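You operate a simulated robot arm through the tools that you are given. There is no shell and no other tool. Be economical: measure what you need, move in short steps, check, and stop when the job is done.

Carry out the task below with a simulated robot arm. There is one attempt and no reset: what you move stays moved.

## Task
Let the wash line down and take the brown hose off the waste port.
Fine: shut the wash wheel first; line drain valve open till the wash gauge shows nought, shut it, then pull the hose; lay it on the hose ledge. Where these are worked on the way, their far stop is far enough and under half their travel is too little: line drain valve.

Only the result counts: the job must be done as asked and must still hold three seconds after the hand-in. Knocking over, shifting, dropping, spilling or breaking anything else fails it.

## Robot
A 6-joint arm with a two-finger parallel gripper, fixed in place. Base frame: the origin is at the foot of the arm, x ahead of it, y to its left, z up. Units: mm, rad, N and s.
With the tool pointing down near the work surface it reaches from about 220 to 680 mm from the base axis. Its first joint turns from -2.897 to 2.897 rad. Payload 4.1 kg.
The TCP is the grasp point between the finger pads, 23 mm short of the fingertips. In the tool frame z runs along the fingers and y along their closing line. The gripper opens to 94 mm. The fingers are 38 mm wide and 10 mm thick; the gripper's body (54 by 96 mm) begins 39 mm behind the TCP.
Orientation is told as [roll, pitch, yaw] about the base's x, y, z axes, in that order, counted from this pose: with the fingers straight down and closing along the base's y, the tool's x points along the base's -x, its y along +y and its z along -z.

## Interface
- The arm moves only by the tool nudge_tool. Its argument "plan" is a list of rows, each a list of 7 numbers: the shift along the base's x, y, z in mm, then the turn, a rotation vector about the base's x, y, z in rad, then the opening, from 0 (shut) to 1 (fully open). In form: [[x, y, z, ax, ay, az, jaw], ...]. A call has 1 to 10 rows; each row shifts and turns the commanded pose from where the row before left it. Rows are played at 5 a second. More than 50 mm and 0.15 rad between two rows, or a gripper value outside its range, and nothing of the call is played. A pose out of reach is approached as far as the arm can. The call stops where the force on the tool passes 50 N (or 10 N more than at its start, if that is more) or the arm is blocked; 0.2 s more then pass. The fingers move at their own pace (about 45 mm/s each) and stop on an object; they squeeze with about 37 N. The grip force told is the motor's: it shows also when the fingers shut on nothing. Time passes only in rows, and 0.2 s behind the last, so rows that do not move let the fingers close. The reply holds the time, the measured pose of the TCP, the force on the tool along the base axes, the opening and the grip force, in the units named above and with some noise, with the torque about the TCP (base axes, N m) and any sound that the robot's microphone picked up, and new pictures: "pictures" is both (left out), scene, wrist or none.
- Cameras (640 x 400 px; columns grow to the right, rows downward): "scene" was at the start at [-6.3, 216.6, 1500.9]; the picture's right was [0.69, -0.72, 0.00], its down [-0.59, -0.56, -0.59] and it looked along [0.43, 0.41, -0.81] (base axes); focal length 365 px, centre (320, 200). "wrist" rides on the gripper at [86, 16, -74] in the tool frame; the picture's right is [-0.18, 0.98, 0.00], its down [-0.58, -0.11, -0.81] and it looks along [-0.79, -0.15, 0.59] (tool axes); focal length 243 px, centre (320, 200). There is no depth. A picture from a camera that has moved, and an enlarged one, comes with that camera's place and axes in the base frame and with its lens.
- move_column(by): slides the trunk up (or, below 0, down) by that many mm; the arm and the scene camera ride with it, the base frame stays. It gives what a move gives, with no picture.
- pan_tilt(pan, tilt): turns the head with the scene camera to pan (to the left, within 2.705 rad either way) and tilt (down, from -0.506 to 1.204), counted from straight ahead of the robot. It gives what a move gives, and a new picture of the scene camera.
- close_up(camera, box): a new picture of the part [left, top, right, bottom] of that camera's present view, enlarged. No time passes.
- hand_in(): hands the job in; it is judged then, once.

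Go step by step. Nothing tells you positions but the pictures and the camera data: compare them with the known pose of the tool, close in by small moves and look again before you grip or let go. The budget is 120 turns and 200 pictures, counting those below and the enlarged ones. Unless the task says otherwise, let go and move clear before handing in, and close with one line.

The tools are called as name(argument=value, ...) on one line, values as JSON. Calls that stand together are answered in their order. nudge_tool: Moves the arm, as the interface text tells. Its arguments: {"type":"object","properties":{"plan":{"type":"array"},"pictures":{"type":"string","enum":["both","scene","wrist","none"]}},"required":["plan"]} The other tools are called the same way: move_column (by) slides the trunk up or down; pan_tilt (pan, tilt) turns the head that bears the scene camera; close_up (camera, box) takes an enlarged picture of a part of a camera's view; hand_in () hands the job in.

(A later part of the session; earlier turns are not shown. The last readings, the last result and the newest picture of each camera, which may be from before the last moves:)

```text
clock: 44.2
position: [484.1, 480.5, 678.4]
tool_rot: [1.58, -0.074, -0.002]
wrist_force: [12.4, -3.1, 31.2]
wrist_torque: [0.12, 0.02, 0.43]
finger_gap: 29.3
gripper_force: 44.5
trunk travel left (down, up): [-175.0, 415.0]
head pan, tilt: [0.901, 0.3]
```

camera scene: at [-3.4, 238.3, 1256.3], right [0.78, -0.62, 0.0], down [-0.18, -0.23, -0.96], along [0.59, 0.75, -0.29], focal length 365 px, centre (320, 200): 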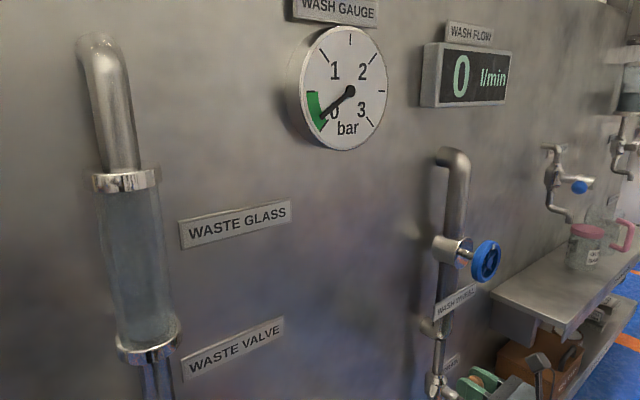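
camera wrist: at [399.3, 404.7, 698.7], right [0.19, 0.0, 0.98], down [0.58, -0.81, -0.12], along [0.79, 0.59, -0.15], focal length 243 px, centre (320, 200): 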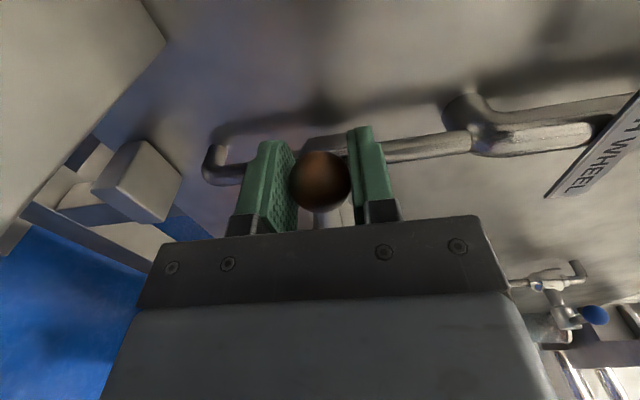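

The drain is on its shut stop. I release, back off and look at the hose from the scene camera.

nudge_tool(plan=[[0, 0, 4, 0, 0.03, 0, 0.2], [0, 0, 1, 0, 0.03, 0, 0.5], [0, 0, 0, 0, 0.02, 0, 0.7], [0, 0, 0, 0, 0, 0, 0.7], [0, -40, 0, 0, 0, 0, 0.7], [0, -50, 0, 0, 0, 0, 0.7], [0, -50, 0, 0, 0, 0, 0.7], [-50, 0, 0, 0, 0, 0, 0.7]], pictures="wrist")

pan_tilt(pan=1.1, tilt=0.9)

close_up(camera="scene", box=[300, 225, 428, 325])

```text
clock: 46.0
position: [434.8, 339.4, 677.2]
tool_rot: [1.57, 0.016, -0.001]
wrist_force: [0.8, 0.2, -0.3]
wrist_torque: [-0.01, 0.02, 0.02]
finger_gap: 66.0
gripper_force: 0.0
trunk travel left (down, up): [-175.0, 415.0]
head pan, tilt: [0.901, 0.3]
camera wrist: at [349.2, 265.1, 695.5], right [0.2, 0.0, 0.98], down [0.58, -0.81, -0.12], along [0.79, 0.59, -0.16], focal length 243 px, centre (320, 200)
```

wrist: 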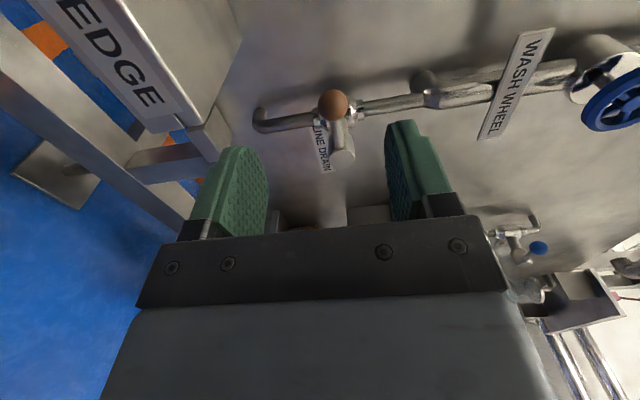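

```text
clock: 47.0
position: [436.0, 341.5, 678.1]
tool_rot: [1.57, 0.015, 0.001]
wrist_force: [0.5, -0.3, 0.5]
wrist_torque: [-0.04, 0.0, -0.01]
finger_gap: 66.1
gripper_force: 0.1
trunk travel left (down, up): [-175.0, 415.0]
head pan, tilt: [1.1, 0.901]
camera scene: at [-25.1, 233.4, 1203.9], right [0.89, -0.45, 0.0], down [-0.36, -0.7, -0.62], along [0.28, 0.55, -0.78], focal length 365 px, centre (320, 200)
```

scene: 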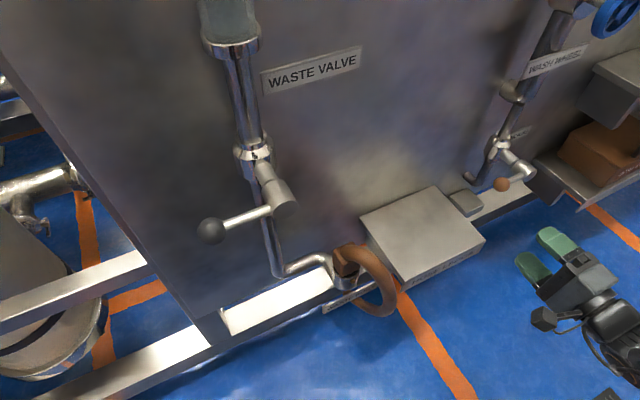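

```text
4.00 times, centred on (364, 275) of scene
camera zoom: at [-25.1, 233.4, 1203.9], right [0.89, -0.45, 0.0], down [-0.36, -0.7, -0.62], along [0.28, 0.55, -0.78], focal length 1459 px, centre (144, -100)
```

zoom: 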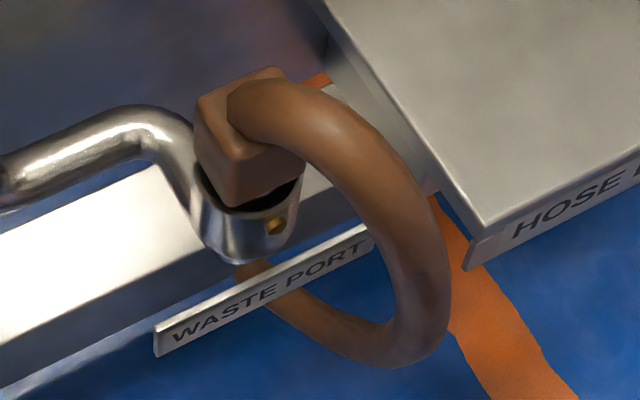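

The hose ends in a brown block plugged downward into the cup of the waste port, with a thick loop coming off it; the ledge is right beside it. I move in front of it with the camera on top to look closely.

nudge_tool(plan=[[-26, -2, 2, 0, 0.148, 0, 0.9], [-26, -2, 2, 0, 0.148, 0, 0.9], [-26, -2, 2, 0, 0.148, 0, 0.9], [-26, -2, 2, 0, 0.148, 0, 0.9], [-26, -2, 2, 0, 0.148, 0, 0.9], [-26, -2, 2, 0, 0.148, 0, 0.9], [-26, -2, 2, 0, 0.148, 0, 0.9], [-26, -2, 2, 0, 0.148, 0, 0.9], [-26, -2, 2, 0, 0.148, 0, 0.9], [-26, -2, 2, 0, 0.148, 0, 0.9]], pictures="both")

```text
clock: 49.2
position: [223.0, 364.8, 682.1]
tool_rot: [1.573, 1.497, 0.002]
wrist_force: [-0.1, -0.1, -0.5]
wrist_torque: [0.02, 0.0, 0.0]
finger_gap: 84.7
gripper_force: 0.1
out of reach, approached as far as the arm can: row 7, 8, 9, 10
trunk travel left (down, up): [-175.0, 415.0]
head pan, tilt: [1.1, 0.901]
camera scene: at [-25.1, 233.2, 1203.8], right [0.89, -0.45, 0.0], down [-0.36, -0.7, -0.62], along [0.28, 0.55, -0.78], focal length 365 px, centre (320, 200)
camera wrist: at [232.6, 291.1, 769.4], right [0.99, 0.0, -0.11], down [-0.07, -0.81, -0.59], along [-0.09, 0.59, -0.8], focal length 243 px, centre (320, 200)
```

scene: 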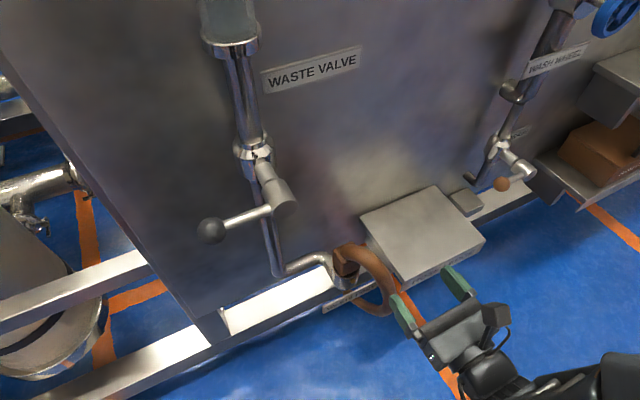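
wrist: 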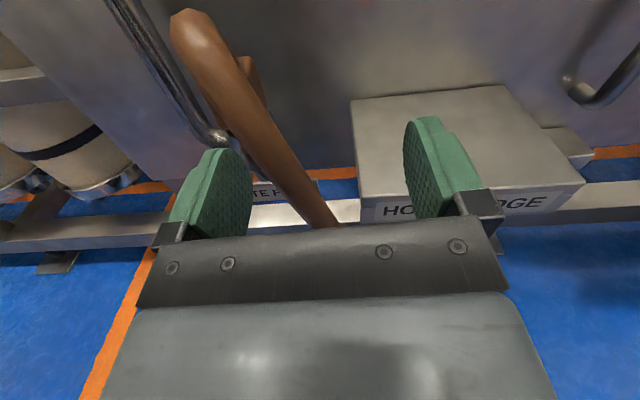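

The arm cannot reach this low and close with the tool horizontal, but the wrist camera sees the hose. I enlarge that view.

close_up(camera="wrist", box=[100, 0, 420, 200])

close_up(camera="scene", box=[300, 225, 428, 325])

```text
2.00 times, centred on (260, 100) of wrist
camera zoom: at [232.6, 291.1, 769.4], right [0.99, 0.0, -0.11], down [-0.07, -0.81, -0.59], along [-0.09, 0.59, -0.8], focal length 485 px, centre (440, 400)
```

zoom: 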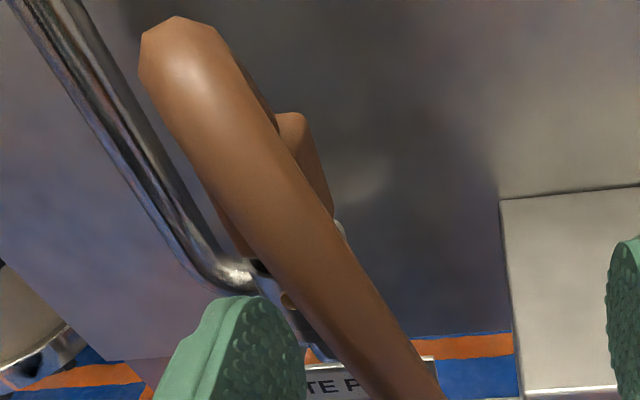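

```text
4.00 times, centred on (364, 275) of scene
camera zoom: at [-25.1, 233.2, 1203.8], right [0.89, -0.45, 0.0], down [-0.36, -0.7, -0.62], along [0.28, 0.55, -0.78], focal length 1459 px, centre (144, -100)
```

zoom: 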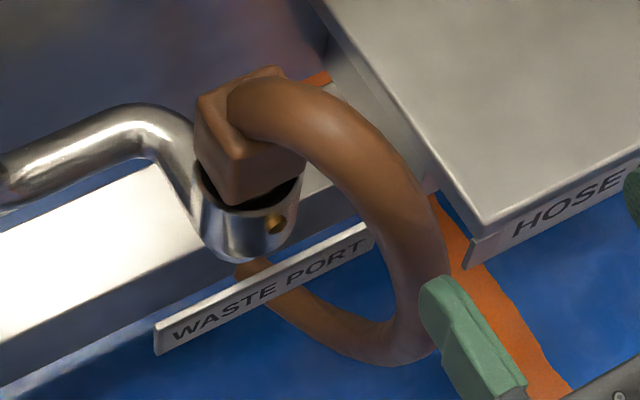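

The block's top is at z≈687 near (150, 482) and the hose arches from its top toward me, its crest at z≈730. Best is to grip the arch from above with the camera on my side, so I back off and reorient the tool downward.

nudge_tool(plan=[[15, 0, 25, 0, -0.149, 0, 0.9], [15, 0, 25, 0, -0.149, 0, 0.9], [15, 0, 25, 0, -0.149, 0, 0.9], [15, 0, 25, 0, -0.149, 0, 0.9], [15, 0, 25, 0, -0.149, 0, 0.9], [15, 0, 25, 0, -0.149, 0, 0.9], [0, 0, 10, 0, -0.149, 0, 0.9], [0, 0, 10, 0, -0.149, 0, 0.9], [0, 0, 10, 0, -0.149, 0, 0.9], [0, 0, 10, 0, -0.149, 0, 0.9]], pictures="none")

nudge_tool(plan=[[0, 0, 5, -0.149, 0, 0, 0.9], [0, 0, 5, -0.149, 0, 0, 0.9], [0, 0, 5, -0.149, 0, 0, 0.9], [0, 0, 5, -0.149, 0, 0, 0.9], [0, 0, 5, -0.149, 0, 0, 0.9], [0, 0, 5, -0.149, 0, 0, 0.9], [0, 0, 0, -0.149, 0, 0, 0.9], [0, 0, 0, -0.149, 0, 0, 0.9], [0, 0, 0, -0.149, 0, 0, 0.9], [0, 0, 0, -0.149, 0, 0, 0.9]], pictures="none")

```text
clock: 51.4
position: [311.5, 365.7, 871.1]
tool_rot: [1.569, 0.002, 0.001]
wrist_force: [-0.4, -0.3, -0.5]
wrist_torque: [-0.02, 0.0, -0.02]
finger_gap: 84.6
gripper_force: 0.0
trunk travel left (down, up): [-175.0, 415.0]
head pan, tilt: [1.1, 0.901]
```

```text
clock: 53.6
position: [313.0, 366.5, 902.0]
tool_rot: [0.079, 0.0, -0.004]
wrist_force: [-0.1, -0.9, 0.4]
wrist_torque: [0.0, -0.01, 0.03]
finger_gap: 84.6
gripper_force: 0.0
trunk travel left (down, up): [-175.0, 415.0]
head pan, tilt: [1.1, 0.901]
```

Now yaw so the closing line crosses the hose, moving above it.

nudge_tool(plan=[[0, 0, 0, -0.08, 0, 0, 0.9], [-13, 6, -6, 0, 0, 0.149, 0.9], [-13, 6, -6, 0, 0, 0.149, 0.9], [-13, 6, -6, 0, 0, 0.149, 0.9], [-13, 6, -6, 0, 0, 0.149, 0.9], [-13, 6, -6, 0, 0, 0.149, 0.9], [-13, 6, -6, 0, 0, 0.149, 0.9], [-13, 6, -6, 0, 0, 0.149, 0.9], [-13, 6, -6, 0, 0, 0.149, 0.9], [-13, 6, -6, 0, 0, 0.149, 0.9]], pictures="none")

nudge_tool(plan=[[-13, 6, -6, 0, 0, 0.149, 0.9], [-13, 6, -6, 0, 0, 0.149, 0.9], [-8, 6, -6, 0, 0, 0.149, 0.9], [0, 0, 0, 0, 0, 0, 0.9]])

```text
clock: 55.8
position: [195.8, 420.0, 847.0]
tool_rot: [0.0, 0.0, 1.339]
wrist_force: [0.0, 0.0, 0.2]
wrist_torque: [-0.02, 0.02, -0.02]
finger_gap: 84.7
gripper_force: 0.1
trunk travel left (down, up): [-175.0, 415.0]
head pan, tilt: [1.1, 0.901]
```

```text
clock: 56.8
position: [161.0, 437.2, 829.6]
tool_rot: [0.001, -0.001, 1.785]
wrist_force: [0.6, 0.1, 0.4]
wrist_torque: [0.03, -0.01, -0.02]
finger_gap: 84.7
gripper_force: 0.0
trunk travel left (down, up): [-175.0, 415.0]
head pan, tilt: [1.1, 0.901]
camera scene: at [-25.2, 233.4, 1203.8], right [0.89, -0.45, 0.0], down [-0.36, -0.7, -0.62], along [0.28, 0.55, -0.78], focal length 365 px, centre (320, 200)
camera wrist: at [164.7, 350.2, 904.5], right [-1.0, -0.03, 0.0], down [-0.02, 0.59, 0.81], along [-0.02, 0.81, -0.59], focal length 243 px, centre (320, 200)
```

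scene: 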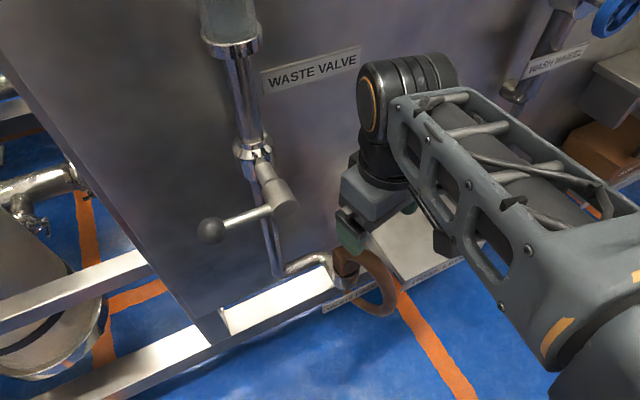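
wrist: 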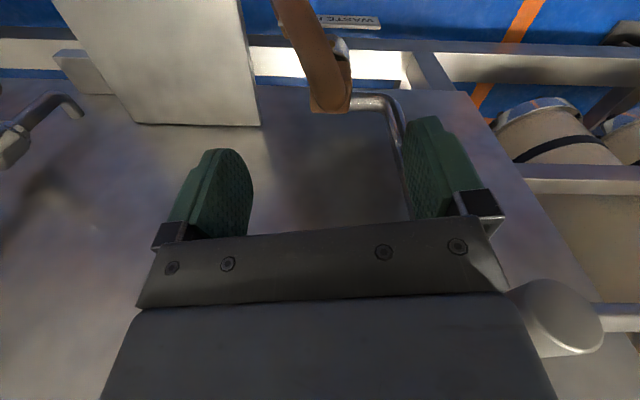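

I see the hose from above now; enlarging for precise position.

close_up(camera="wrist", box=[240, 0, 432, 120])

```text
3.33 times, centred on (336, 60) of wrist
camera zoom: at [164.7, 350.2, 904.5], right [-1.0, -0.03, 0.0], down [-0.02, 0.59, 0.81], along [-0.02, 0.81, -0.59], focal length 809 px, centre (267, 667)
```

zoom: 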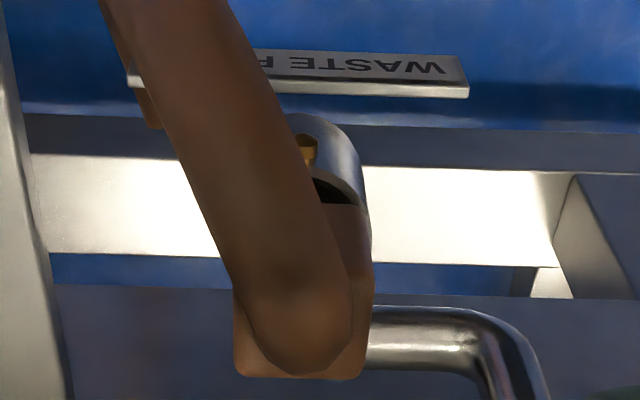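

The block spans x≈133–171, y≈467–496 (top z≈687), and the 30 mm hose rises from it, heading slightly +x and toward me; my closing line is already across it. I descend over the arch, clear of the waste valve lever.

nudge_tool(plan=[[-2, 7, -25, 0, 0, 0, 0.9], [-2, 7, -25, 0, 0, 0, 0.9], [-2, 7, -20, 0, 0, 0, 0.9], [0, 0, 0, 0, 0, 0, 0.9]])

```text
clock: 57.8
position: [154.8, 458.5, 759.6]
tool_rot: [-0.001, -0.001, 1.785]
wrist_force: [-0.6, -0.8, 0.0]
wrist_torque: [0.01, 0.04, -0.01]
finger_gap: 85.0
gripper_force: 0.0
trunk travel left (down, up): [-175.0, 415.0]
head pan, tilt: [1.1, 0.901]
camera scene: at [-25.2, 233.4, 1203.8], right [0.89, -0.45, 0.0], down [-0.36, -0.7, -0.62], along [0.28, 0.55, -0.78], focal length 365 px, centre (320, 200)
camera wrist: at [158.7, 370.6, 834.8], right [-1.0, -0.03, 0.0], down [-0.02, 0.59, 0.81], along [-0.02, 0.81, -0.59], focal length 243 px, centre (320, 200)
```

scene: 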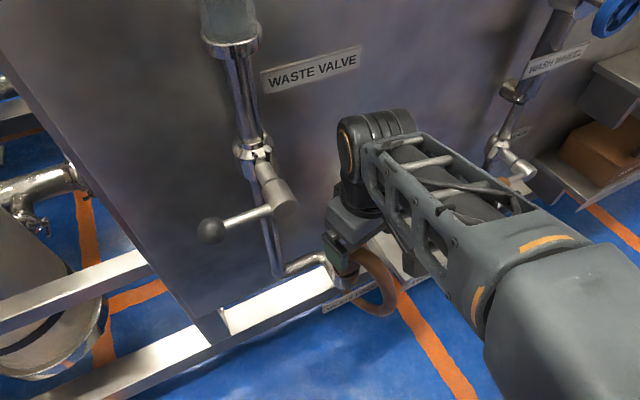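
wrist: 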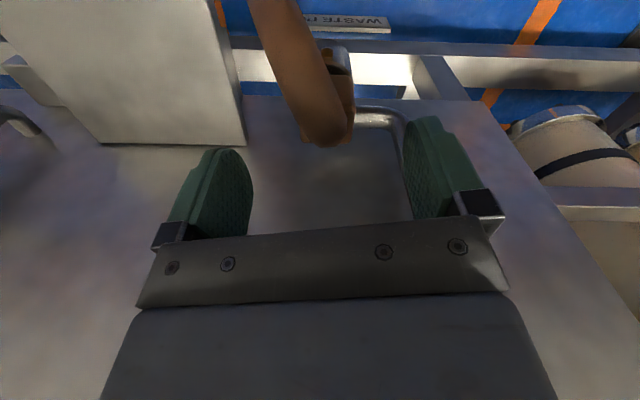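

The hose is well centred between the fingers. I descend to grip height and check.

nudge_tool(plan=[[0, 2, -15, 0, 0, 0, 0.9], [0, 2, -15, 0, 0, 0, 0.9], [0, 0, -14, 0, 0, 0, 0.9], [0, 0, 0, 0, 0, 0, 0.9]])

close_up(camera="scene", box=[300, 205, 428, 305])

```text
clock: 58.8
position: [156.7, 462.0, 716.1]
tool_rot: [0.001, 0.0, 1.786]
wrist_force: [-0.4, -1.1, 0.8]
wrist_torque: [-0.02, -0.02, 0.0]
finger_gap: 84.5
gripper_force: 0.0
trunk travel left (down, up): [-175.0, 415.0]
head pan, tilt: [1.1, 0.901]
camera scene: at [-25.2, 233.4, 1203.8], right [0.89, -0.45, 0.0], down [-0.36, -0.7, -0.62], along [0.28, 0.55, -0.78], focal length 365 px, centre (320, 200)
camera wrist: at [159.1, 374.6, 790.4], right [-1.0, -0.03, 0.0], down [-0.02, 0.59, 0.81], along [-0.02, 0.81, -0.59], focal length 243 px, centre (320, 200)
```

scene: 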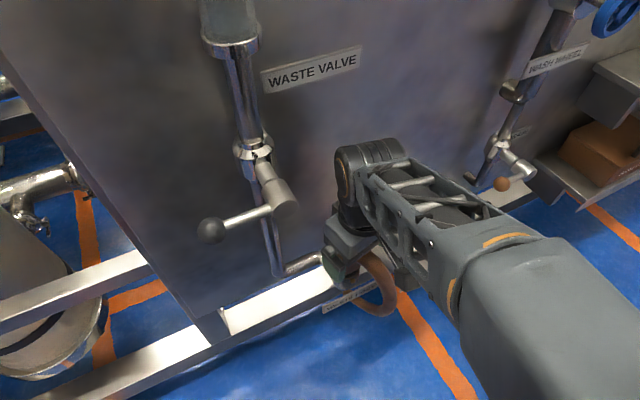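
wrist: 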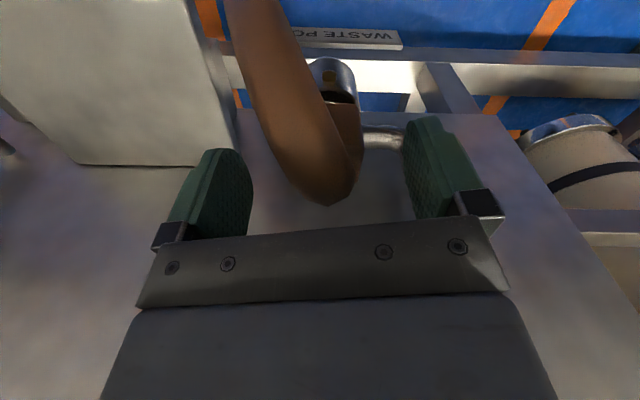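

```text
4.00 times, centred on (364, 255) of scene
camera zoom: at [-25.2, 233.4, 1203.8], right [0.89, -0.45, 0.0], down [-0.36, -0.7, -0.62], along [0.28, 0.55, -0.78], focal length 1459 px, centre (144, -20)
```

zoom: 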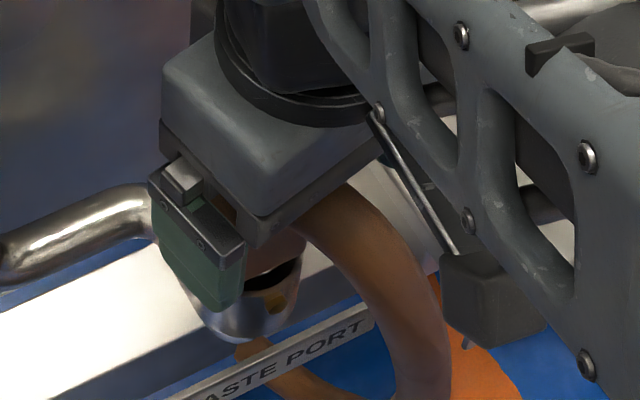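

Slight shift of +3 mm in x to centre on the hose, then close gently.

nudge_tool(plan=[[3, 0, 0, 0, 0, 0, 0.7], [0, 0, 0, 0, 0, 0, 0.5], [0, 0, 0, 0, 0, 0, 0.3], [0, 0, 0, 0, 0, 0, 0.0], [0, 0, 0, 0, 0, 0, 0.0]], pictures="wrist")

```text
clock: 60.0
position: [159.2, 463.4, 715.3]
tool_rot: [0.0, 0.001, 1.784]
wrist_force: [0.8, 0.2, 0.0]
wrist_torque: [0.01, -0.02, -0.03]
finger_gap: 0.2
gripper_force: 20.3
trunk travel left (down, up): [-175.0, 415.0]
head pan, tilt: [1.1, 0.901]
camera wrist: at [162.0, 374.7, 790.7], right [-1.0, -0.03, 0.0], down [-0.02, 0.59, 0.81], along [-0.02, 0.81, -0.59], focal length 243 px, centre (320, 200)
```

wrist: 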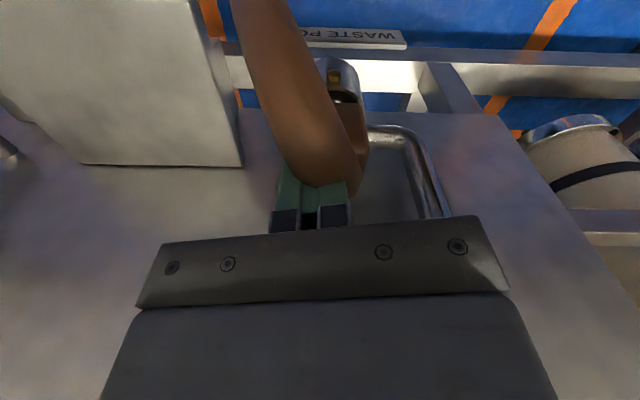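

The fingers shut on nothing although they overlap the drawn hose, so the hose loop offers no hold and the solid block must be gripped. I lift, align the closing line with x, and go for the block centre (152, 481).

nudge_tool(plan=[[0, 0, 20, 0, 0, 0, 0], [0, 0, 25, 0, 0, 0, 0.3], [0, 0, 15, 0, 0, -0.107, 0.75], [-4, 9, 0, 0, 0, -0.107, 0.75], [-4, 8, 0, 0, 0, 0, 0.75], [0, 0, 0, 0, 0, 0, 0.75]], pictures="wrist")

close_up(camera="wrist", box=[240, 60, 432, 180])

```text
clock: 61.4
position: [148.9, 479.0, 775.1]
tool_rot: [0.0, 0.0, 1.569]
wrist_force: [0.6, -1.0, -0.4]
wrist_torque: [-0.03, -0.01, 0.03]
finger_gap: 70.6
gripper_force: 0.0
trunk travel left (down, up): [-175.0, 415.0]
head pan, tilt: [1.1, 0.901]
camera wrist: at [134.3, 393.4, 850.3], right [-0.98, 0.19, 0.0], down [0.11, 0.58, 0.81], along [0.15, 0.79, -0.59], focal length 243 px, centre (320, 200)
```

wrist: 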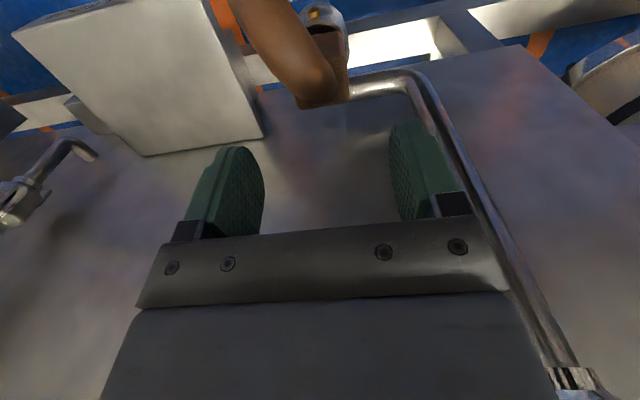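

```text
3.33 times, centred on (336, 120) of wrist
camera zoom: at [134.3, 393.4, 850.3], right [-0.98, 0.19, 0.0], down [0.11, 0.58, 0.81], along [0.15, 0.79, -0.59], focal length 809 px, centre (267, 467)
```

zoom: 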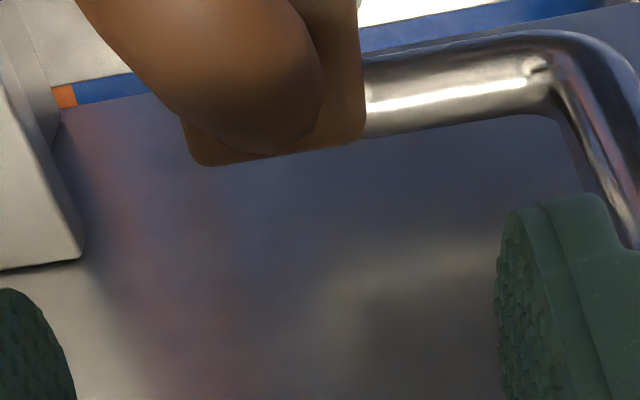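

The block's back edge is at y≈503, z≈676, x 132–171, so its centre is about (151.5, 484). I descend with the tips staying above the cup rim (z≈640).

nudge_tool(plan=[[2.5, 5, -30, 0, 0, 0, 0.75], [0, 0, -30, 0, 0, 0, 0.75], [0, 0, -20, 0, 0, 0, 0.75], [0, 0, 0, 0, 0, 0, 0.75]], pictures="wrist")

close_up(camera="scene", box=[300, 205, 428, 305])

```text
clock: 62.4
position: [152.5, 484.6, 695.8]
tool_rot: [0.002, 0.0, 1.569]
wrist_force: [-0.6, 0.1, -0.6]
wrist_torque: [-0.02, -0.01, -0.02]
finger_gap: 70.4
gripper_force: 0.0
trunk travel left (down, up): [-175.0, 415.0]
head pan, tilt: [1.1, 0.901]
camera wrist: at [137.0, 398.1, 770.0], right [-0.98, 0.19, 0.0], down [0.11, 0.58, 0.81], along [0.15, 0.79, -0.59], focal length 243 px, centre (320, 200)
```

wrist: 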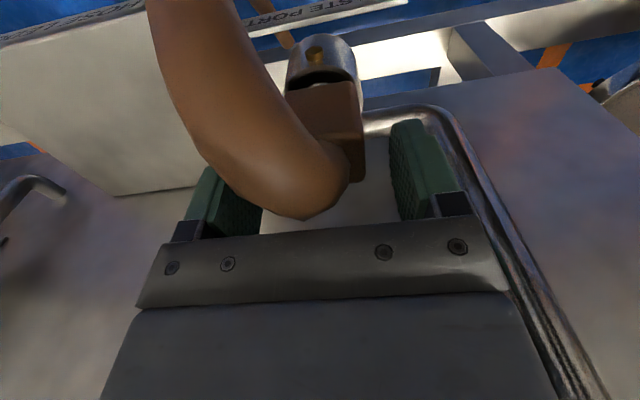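

```text
4.00 times, centred on (364, 255) of scene
camera zoom: at [-25.2, 233.4, 1203.8], right [0.89, -0.45, 0.0], down [-0.36, -0.7, -0.62], along [0.28, 0.55, -0.78], focal length 1459 px, centre (144, -20)
```

zoom: 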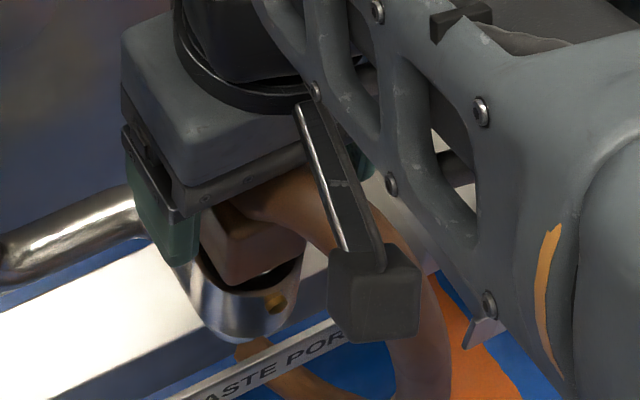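

Fingers straddle the block. I descend the last 28 mm and close.

nudge_tool(plan=[[0, 0, -14, 0, 0, 0, 0.75], [0, 0, -13, 0, 0, 0, 0.75], [0, 0, 0, 0, 0, 0, 0.5], [0, 0, 0, 0, 0, 0, 0.3], [0, 0, 0, 0, 0, 0, 0.2], [0, 0, 0, 0, 0, 0, 0.2]], pictures="wrist")

```text
clock: 63.8
position: [152.8, 484.6, 669.8]
tool_rot: [-0.001, 0.0, 1.571]
wrist_force: [-3.9, 0.8, -0.4]
wrist_torque: [0.01, 0.14, 0.01]
finger_gap: 39.7
gripper_force: 37.0
trunk travel left (down, up): [-175.0, 415.0]
head pan, tilt: [1.1, 0.901]
camera wrist: at [136.6, 398.1, 743.3], right [-0.98, 0.18, 0.0], down [0.11, 0.58, 0.81], along [0.15, 0.79, -0.59], focal length 243 px, centre (320, 200)
```

wrist: 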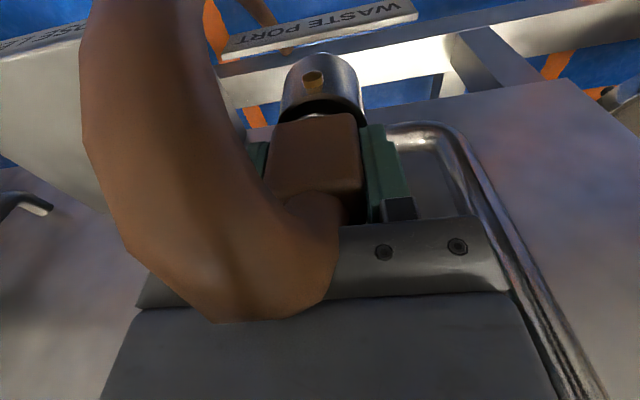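

The block is gripped (39.7 mm). I pull straight up in small steps.

nudge_tool(plan=[[0, 0, 3, 0, 0, 0, 0.2], [0, 0, 4, 0, 0, 0, 0.2], [0, 0, 4, 0, 0, 0, 0.2], [0, 0, 5, 0, 0, 0, 0.2]], pictures="wrist")

```text
clock: 64.8
position: [152.7, 484.7, 683.9]
tool_rot: [0.001, 0.001, 1.569]
wrist_force: [-5.1, 0.8, -4.4]
wrist_torque: [0.02, 0.28, -0.03]
finger_gap: 39.9
gripper_force: 37.2
trunk travel left (down, up): [-175.0, 415.0]
head pan, tilt: [1.1, 0.901]
camera wrist: at [136.6, 398.7, 759.5], right [-0.98, 0.19, 0.0], down [0.11, 0.58, 0.81], along [0.15, 0.79, -0.59], focal length 243 px, centre (320, 200)
```

wrist: 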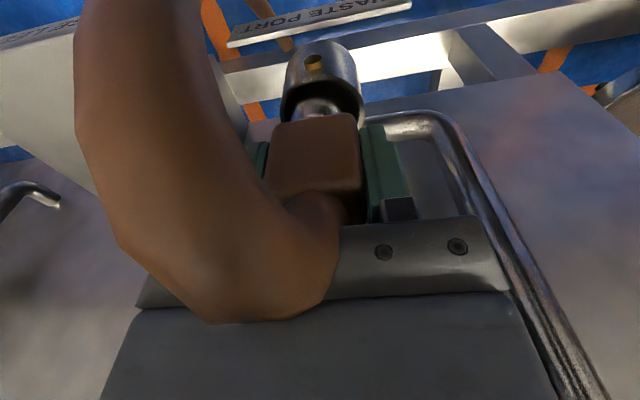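

It slides out with little force, the metal spigot showing. Continuing up.

nudge_tool(plan=[[0, 0, 8, 0, 0, 0, 0.2], [0, 0, 10, 0, 0, 0, 0.2], [0, 0, 10, 0, 0, 0, 0.2], [0, 0, 12, 0, 0, 0, 0.2], [0, 0, 15, 0, 0, 0, 0.2], [0, 0, 15, 0, 0, 0, 0.2], [0, 0, 15, 0, 0, 0, 0.2]], pictures="both")

close_up(camera="scene", box=[270, 160, 462, 310])

```text
clock: 66.4
position: [152.7, 484.8, 769.0]
tool_rot: [0.001, 0.001, 1.567]
wrist_force: [1.2, 0.6, -2.6]
wrist_torque: [0.03, -0.04, -0.01]
finger_gap: 39.8
gripper_force: 37.0
trunk travel left (down, up): [-175.0, 415.0]
head pan, tilt: [1.1, 0.901]
camera scene: at [-25.1, 233.6, 1203.7], right [0.89, -0.45, 0.0], down [-0.36, -0.7, -0.62], along [0.28, 0.55, -0.78], focal length 365 px, centre (320, 200)
camera wrist: at [137.5, 398.4, 845.3], right [-0.98, 0.19, 0.0], down [0.11, 0.58, 0.81], along [0.15, 0.79, -0.59], focal length 243 px, centre (320, 200)
```

scene: 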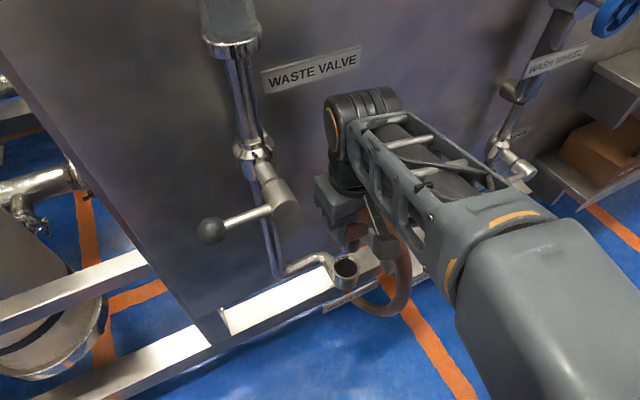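
wrist: 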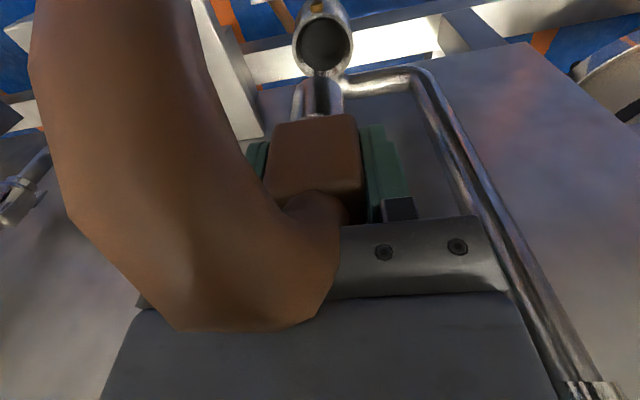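

```text
2.67 times, centred on (366, 235) of scene
camera zoom: at [-25.1, 233.6, 1203.7], right [0.89, -0.45, 0.0], down [-0.36, -0.7, -0.62], along [0.28, 0.55, -0.78], focal length 972 px, centre (197, 107)
```

zoom: 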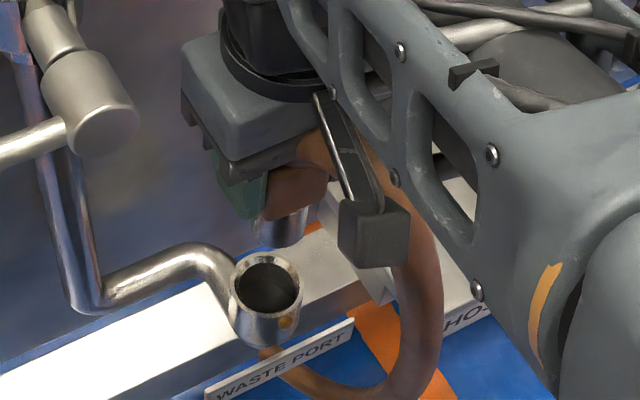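

The hose is off the port and the gripper carries only about 2.6 N. To lay it flat I need the camera on the upper side, so I swing clear over the ledge front and turn the tool half around.

nudge_tool(plan=[[10, -10, 15, 0, 0, 0, 0.2], [20, -12, 10, 0, 0, -0.14, 0.2], [20, -12, 10, 0, 0, -0.14, 0.2], [20, -12, 10, 0, 0, -0.14, 0.2], [20, -12, 10, 0, 0, -0.14, 0.2], [20, -12, 10, 0, 0, -0.14, 0.2], [20, -12, 5, 0, 0, -0.14, 0.2], [20, -12, 5, 0, 0, -0.14, 0.2], [20, -6, 5, 0, 0, -0.14, 0.2], [10, -5, 0, 0, 0, -0.14, 0.2]], pictures="scene")

```text
clock: 68.6
position: [333.0, 378.7, 849.6]
tool_rot: [-0.001, 0.001, 0.308]
wrist_force: [0.6, -0.2, -1.6]
wrist_torque: [0.05, 0.02, 0.0]
finger_gap: 39.7
gripper_force: 36.9
trunk travel left (down, up): [-175.0, 415.0]
head pan, tilt: [1.1, 0.901]
camera scene: at [-25.1, 233.5, 1203.8], right [0.89, -0.45, 0.0], down [-0.36, -0.7, -0.62], along [0.28, 0.55, -0.78], focal length 365 px, centre (320, 200)
```

scene: 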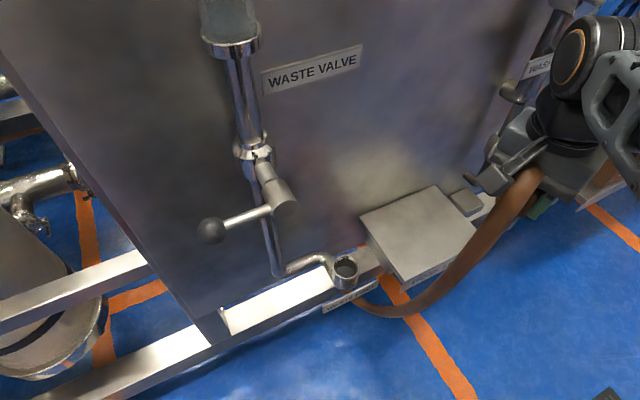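

The hose follows freely. I finish the turn.

nudge_tool(plan=[[0, 0, 0, 0, 0, -0.145, 0.2], [0, 0, 0, 0, 0, -0.145, 0.2], [0, 0, 0, 0, 0, -0.145, 0.2], [0, 0, 0, 0, 0, -0.145, 0.2], [0, 0, 0, 0, 0, -0.145, 0.2], [0, 0, 0, 0, 0, -0.145, 0.2], [0, 0, 0, 0, 0, -0.145, 0.2], [0, 0, 0, 0, 0, -0.145, 0.2], [0, 0, 0, 0, 0, -0.145, 0.2], [0, 0, 0, 0, 0, -0.145, 0.2]], pictures="none")

nudge_tool(plan=[[0, 0, 0, 0, 0, -0.145, 0.2], [0, 0, 0, 0, 0, -0.145, 0.2], [0, 0, 0, 0, 0, -0.139, 0.2], [0, 0, 0, 0.145, 0, 0, 0.2], [0, 0, 0, 0.145, 0, 0, 0.2], [0, 0, 0, 0.145, 0, 0, 0.2], [0, 0, 0, 0.145, 0, 0, 0.2]], pictures="none")

```text
clock: 70.8
position: [333.8, 379.2, 849.2]
tool_rot: [0.001, 0.0, -1.144]
wrist_force: [0.3, -0.5, -1.7]
wrist_torque: [-0.03, 0.0, 0.02]
finger_gap: 39.7
gripper_force: 37.0
trunk travel left (down, up): [-175.0, 415.0]
head pan, tilt: [1.1, 0.901]
```

```text
clock: 72.4
position: [331.9, 379.7, 850.9]
tool_rot: [0.002, 0.581, -1.571]
wrist_force: [0.2, 0.4, -2.1]
wrist_torque: [-0.04, -0.01, -0.01]
finger_gap: 39.8
gripper_force: 36.5
trunk travel left (down, up): [-175.0, 415.0]
head pan, tilt: [1.1, 0.901]
```

Finishing the tilt to horizontal while coming down toward the ledge.

nudge_tool(plan=[[0, 0, -15, 0.1414, 0, 0, 0.2], [0, 0, -15, 0.1414, 0, 0, 0.2], [0, 0, -15, 0.1414, 0, 0, 0.2], [0, 0, -15, 0.1414, 0, 0, 0.2], [0, 0, -15, 0.1414, 0, 0, 0.2], [0, 0, -15, 0.1414, 0, 0, 0.2], [0, 0, -15, 0.1414, 0, 0, 0.2], [0, 20, -15, 0, 0, 0, 0.2], [0, 20, -10, 0, 0, 0, 0.2]])

```text
clock: 74.4
position: [331.8, 419.4, 720.1]
tool_rot: [1.554, 1.568, -0.019]
wrist_force: [-0.1, -0.6, -1.3]
wrist_torque: [-0.05, 0.0, 0.02]
finger_gap: 39.9
gripper_force: 36.4
trunk travel left (down, up): [-175.0, 415.0]
head pan, tilt: [1.1, 0.901]
camera scene: at [-25.1, 233.3, 1203.8], right [0.89, -0.45, 0.0], down [-0.36, -0.7, -0.62], along [0.28, 0.55, -0.78], focal length 365 px, centre (320, 200)
camera wrist: at [348.7, 345.5, 807.2], right [0.98, 0.0, -0.18], down [-0.11, -0.81, -0.58], along [-0.15, 0.59, -0.79], focal length 243 px, centre (320, 200)
```

scene: 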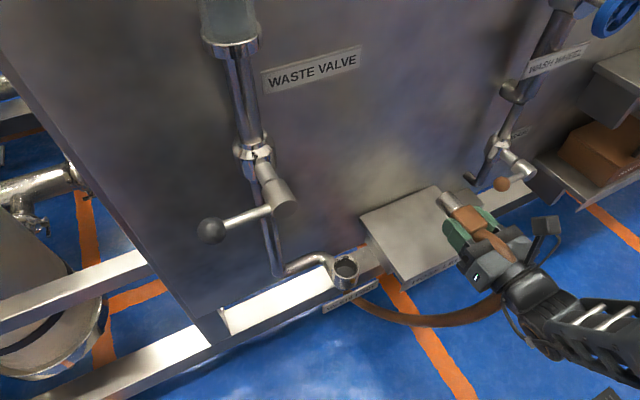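
wrist: 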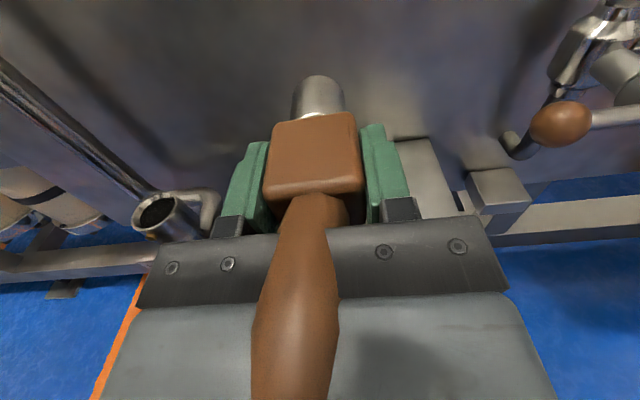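

The hose end lies horizontally above the ledge. I move in to y≈455 and lower to just above the surface.

nudge_tool(plan=[[2, 18, -20, 0, 0, 0, 0.2], [2, 18, -20, 0, 0, 0, 0.2], [0, 0, -20, 0, 0, 0, 0.2], [0, 0, -15, 0, 0, 0, 0.2], [0, 0, 0, 0, 0, 0, 0.2]], pictures="both")

close_up(camera="scene", box=[340, 165, 532, 315])

```text
clock: 75.6
position: [336.7, 455.2, 644.2]
tool_rot: [0.811, 1.569, -0.758]
wrist_force: [-0.2, 0.2, -1.6]
wrist_torque: [-0.01, -0.02, -0.02]
finger_gap: 39.6
gripper_force: 37.5
trunk travel left (down, up): [-175.0, 415.0]
head pan, tilt: [1.1, 0.901]
camera scene: at [-25.0, 233.5, 1203.8], right [0.89, -0.45, 0.0], down [-0.36, -0.7, -0.62], along [0.28, 0.55, -0.78], focal length 365 px, centre (320, 200)
camera wrist: at [353.5, 381.5, 731.5], right [0.98, 0.0, -0.18], down [-0.11, -0.81, -0.58], along [-0.15, 0.59, -0.79], focal length 243 px, centre (320, 200)
```

scene: 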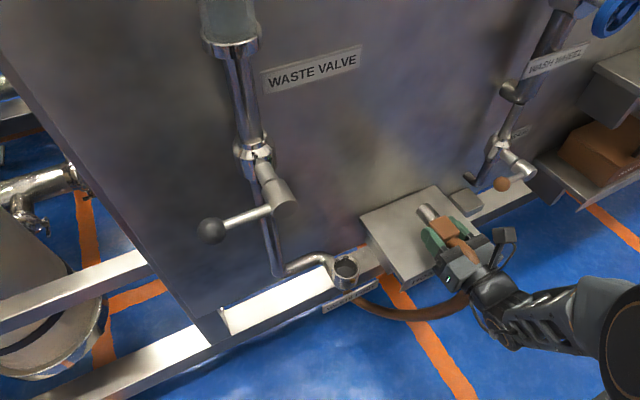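
wrist: 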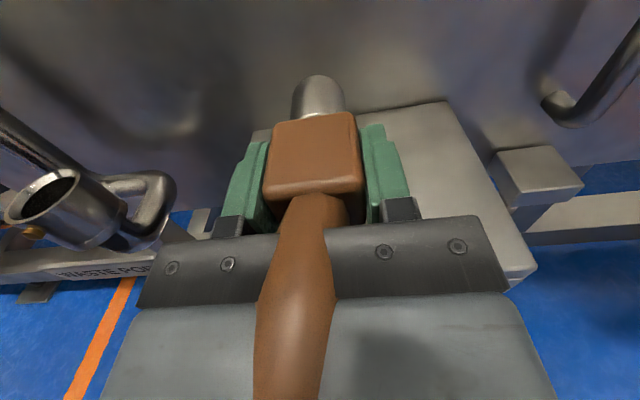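

```text
2.67 times, centred on (436, 240) of scene
camera zoom: at [-25.0, 233.5, 1203.8], right [0.89, -0.45, 0.0], down [-0.36, -0.7, -0.62], along [0.28, 0.55, -0.78], focal length 972 px, centre (11, 93)
```

zoom: 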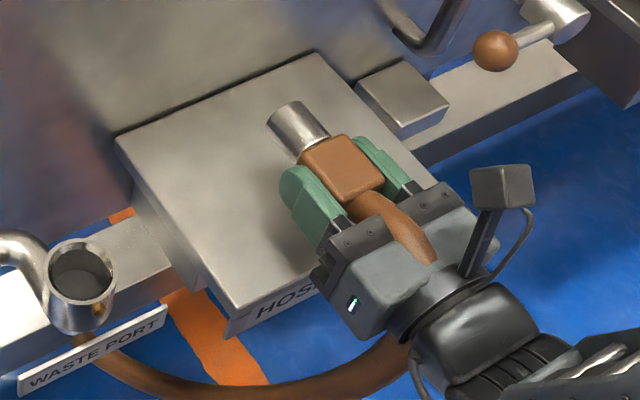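

Well above the ledge, body clear of its front. Lowering in small steps until contact.

nudge_tool(plan=[[0, 0, -6, 0, 0, 0, 0.2], [0, 0, -5, 0, 0, 0, 0.2], [0, 0, -4, 0, 0, 0, 0.2], [0, 0, -3, 0, 0, 0, 0.2], [0, 0, -2, 0, 0, 0, 0.2], [0, 0, 0, 0, 0, 0, 0.2]], pictures="none")

```text
clock: 77.0
position: [336.3, 455.7, 624.6]
tool_rot: [0.74, 1.569, -0.834]
wrist_force: [0.7, -1.1, -1.8]
wrist_torque: [-0.04, 0.02, 0.0]
finger_gap: 39.9
gripper_force: 36.9
trunk travel left (down, up): [-175.0, 415.0]
head pan, tilt: [1.1, 0.901]
```

nudge_tool(plan=[[0, 0, -2, 0, 0, 0, 0.2], [0, 0, -2, 0, 0, 0, 0.2], [0, 0, -1.5, 0, 0, 0, 0.2], [0, 0, 0, 0, 0, 0, 0.2]], pictures="none")

```text
clock: 78.0
position: [337.4, 455.3, 619.2]
tool_rot: [0.97, 1.569, -0.599]
wrist_force: [-0.1, -0.1, -2.6]
wrist_torque: [-0.02, -0.02, -0.01]
finger_gap: 39.8
gripper_force: 37.4
trunk travel left (down, up): [-175.0, 415.0]
head pan, tilt: [1.1, 0.901]
```

No contact yet at z=619; continuing in 1–1.5 mm steps.

nudge_tool(plan=[[0, 0, -1.5, 0, 0, 0, 0.2], [0, 0, -1.5, 0, 0, 0, 0.2], [0, 0, 0, 0, 0, 0, 0.2]], pictures="none")

close_up(camera="scene", box=[372, 185, 500, 285])

```text
clock: 78.8
position: [336.5, 455.1, 615.1]
tool_rot: [0.918, 1.569, -0.654]
wrist_force: [0.4, -0.6, -2.6]
wrist_torque: [-0.02, 0.04, 0.02]
finger_gap: 39.6
gripper_force: 36.8
trunk travel left (down, up): [-175.0, 415.0]
head pan, tilt: [1.1, 0.901]
```

```text
4.00 times, centred on (436, 235) of scene
camera zoom: at [-25.1, 233.5, 1203.8], right [0.89, -0.45, 0.0], down [-0.36, -0.7, -0.62], along [0.28, 0.55, -0.78], focal length 1459 px, centre (-144, 60)
```

zoom: 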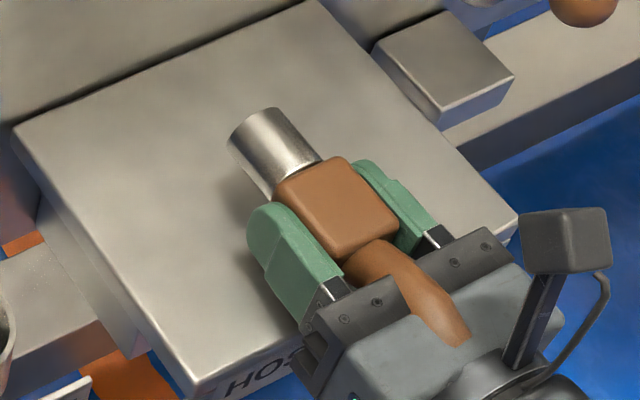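

Still hovering; a few more small steps.

nudge_tool(plan=[[0, 0, -1.5, 0, 0, 0, 0.2], [0, 0, -1.5, 0, 0, 0, 0.2], [0, 0, -1.5, 0, 0, 0, 0.2], [0, 0, 0, 0, 0, 0, 0.2]], pictures="none")

```text
clock: 79.8
position: [337.3, 456.4, 610.7]
tool_rot: [1.009, 1.57, -0.563]
wrist_force: [-0.8, -0.5, -2.0]
wrist_torque: [-0.03, 0.03, 0.01]
finger_gap: 39.9
gripper_force: 36.9
trunk travel left (down, up): [-175.0, 415.0]
head pan, tilt: [1.1, 0.901]
```

nudge_tool(plan=[[0, 0, -1.5, 0, 0, 0, 0.2], [0, 0, -1.5, 0, 0, 0, 0.2], [0, 0, -1.5, 0, 0, 0, 0.2], [0, 0, 0, 0, 0, 0, 0.2]], pictures="wrist")

close_up(camera="scene", box=[372, 185, 500, 285])

```text
clock: 80.8
position: [335.9, 456.9, 607.3]
tool_rot: [0.966, 1.569, -0.606]
wrist_force: [0.0, 0.3, -2.0]
wrist_torque: [-0.04, 0.01, -0.01]
finger_gap: 39.6
gripper_force: 37.4
trunk travel left (down, up): [-175.0, 415.0]
head pan, tilt: [1.1, 0.901]
camera wrist: at [353.8, 381.2, 694.3], right [0.98, 0.0, -0.18], down [-0.11, -0.81, -0.58], along [-0.15, 0.59, -0.79], focal length 243 px, centre (320, 200)
```

wrist: 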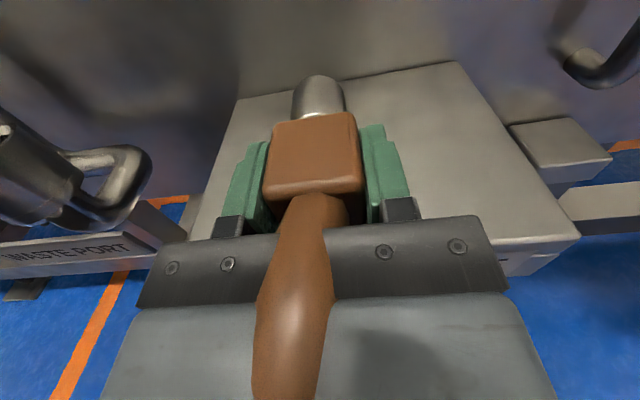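

```text
4.00 times, centred on (436, 235) of scene
camera zoom: at [-25.1, 233.5, 1203.8], right [0.89, -0.45, 0.0], down [-0.36, -0.7, -0.62], along [0.28, 0.55, -0.78], focal length 1459 px, centre (-144, 60)
```

zoom: 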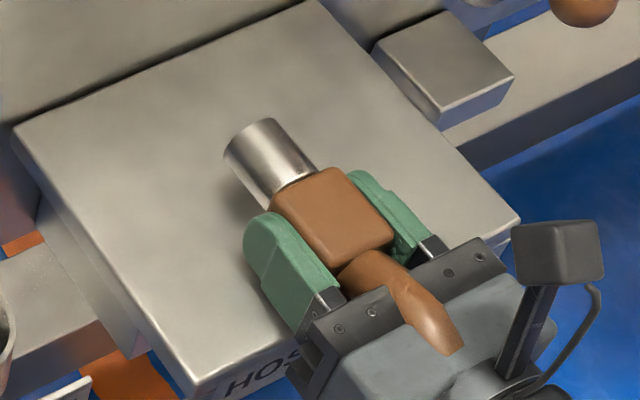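

The ledge top seems nearer z≈586; continuing carefully down.

nudge_tool(plan=[[0, 0, -1.2, 0, 0, 0, 0.2], [0, 0, -1.2, 0, 0, 0, 0.2], [0, 0, -1.2, 0, 0, 0, 0.2], [0, 0, 0, 0, 0, 0, 0.2]], pictures="none")

```text
clock: 81.8
position: [337.2, 455.5, 603.0]
tool_rot: [0.793, 1.568, -0.776]
wrist_force: [0.7, -0.6, -1.5]
wrist_torque: [-0.05, 0.0, 0.0]
finger_gap: 39.6
gripper_force: 37.1
trunk travel left (down, up): [-175.0, 415.0]
head pan, tilt: [1.1, 0.901]
```

nudge_tool(plan=[[0, 0, -1.2, 0, 0, 0, 0.2], [0, 0, -1.2, 0, 0, 0, 0.2], [0, 0, -1.2, 0, 0, 0, 0.2], [0, 0, 0, 0, 0, 0, 0.2]], pictures="none")

```text
clock: 82.8
position: [336.4, 455.9, 599.6]
tool_rot: [0.863, 1.57, -0.706]
wrist_force: [0.6, 0.0, -2.0]
wrist_torque: [-0.05, 0.05, -0.05]
finger_gap: 39.9
gripper_force: 38.0
trunk travel left (down, up): [-175.0, 415.0]
head pan, tilt: [1.1, 0.901]
```

nudge_tool(plan=[[0, 0, -1.2, 0, 0, 0, 0.2], [0, 0, -1.2, 0, 0, 0, 0.2], [0, 0, -1.2, 0, 0, 0, 0.2], [0, 0, 0, 0, 0, 0, 0.2]], pictures="wrist")

close_up(camera="scene", box=[372, 185, 500, 285])

```text
clock: 83.8
position: [336.7, 455.6, 599.5]
tool_rot: [2.458, 1.564, 0.886]
wrist_force: [-1.1, 0.8, 30.4]
wrist_torque: [-0.8, 0.88, -0.02]
finger_gap: 39.5
gripper_force: 37.2
trunk travel left (down, up): [-175.0, 415.0]
head pan, tilt: [1.1, 0.901]
camera wrist: at [353.3, 380.5, 686.5], right [0.98, 0.0, -0.18], down [-0.11, -0.8, -0.59], along [-0.14, 0.6, -0.79], focal length 243 px, centre (320, 200)
```

wrist: 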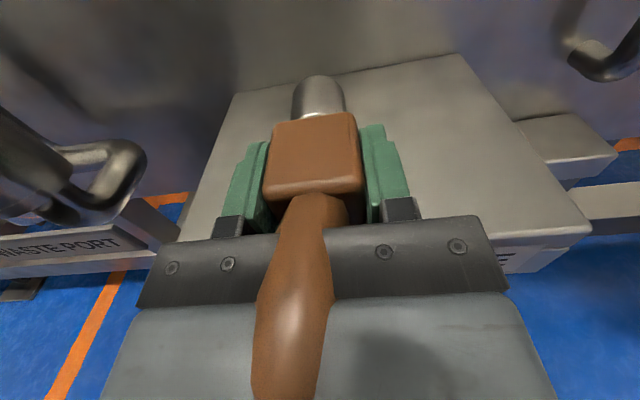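

```text
4.00 times, centred on (436, 235) of scene
camera zoom: at [-26.4, 231.9, 1204.5], right [0.89, -0.45, 0.0], down [-0.36, -0.7, -0.62], along [0.28, 0.55, -0.78], focal length 1459 px, centre (-144, 60)
```

zoom: 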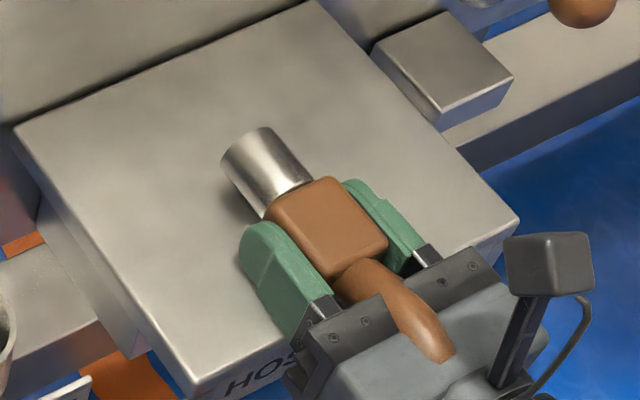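

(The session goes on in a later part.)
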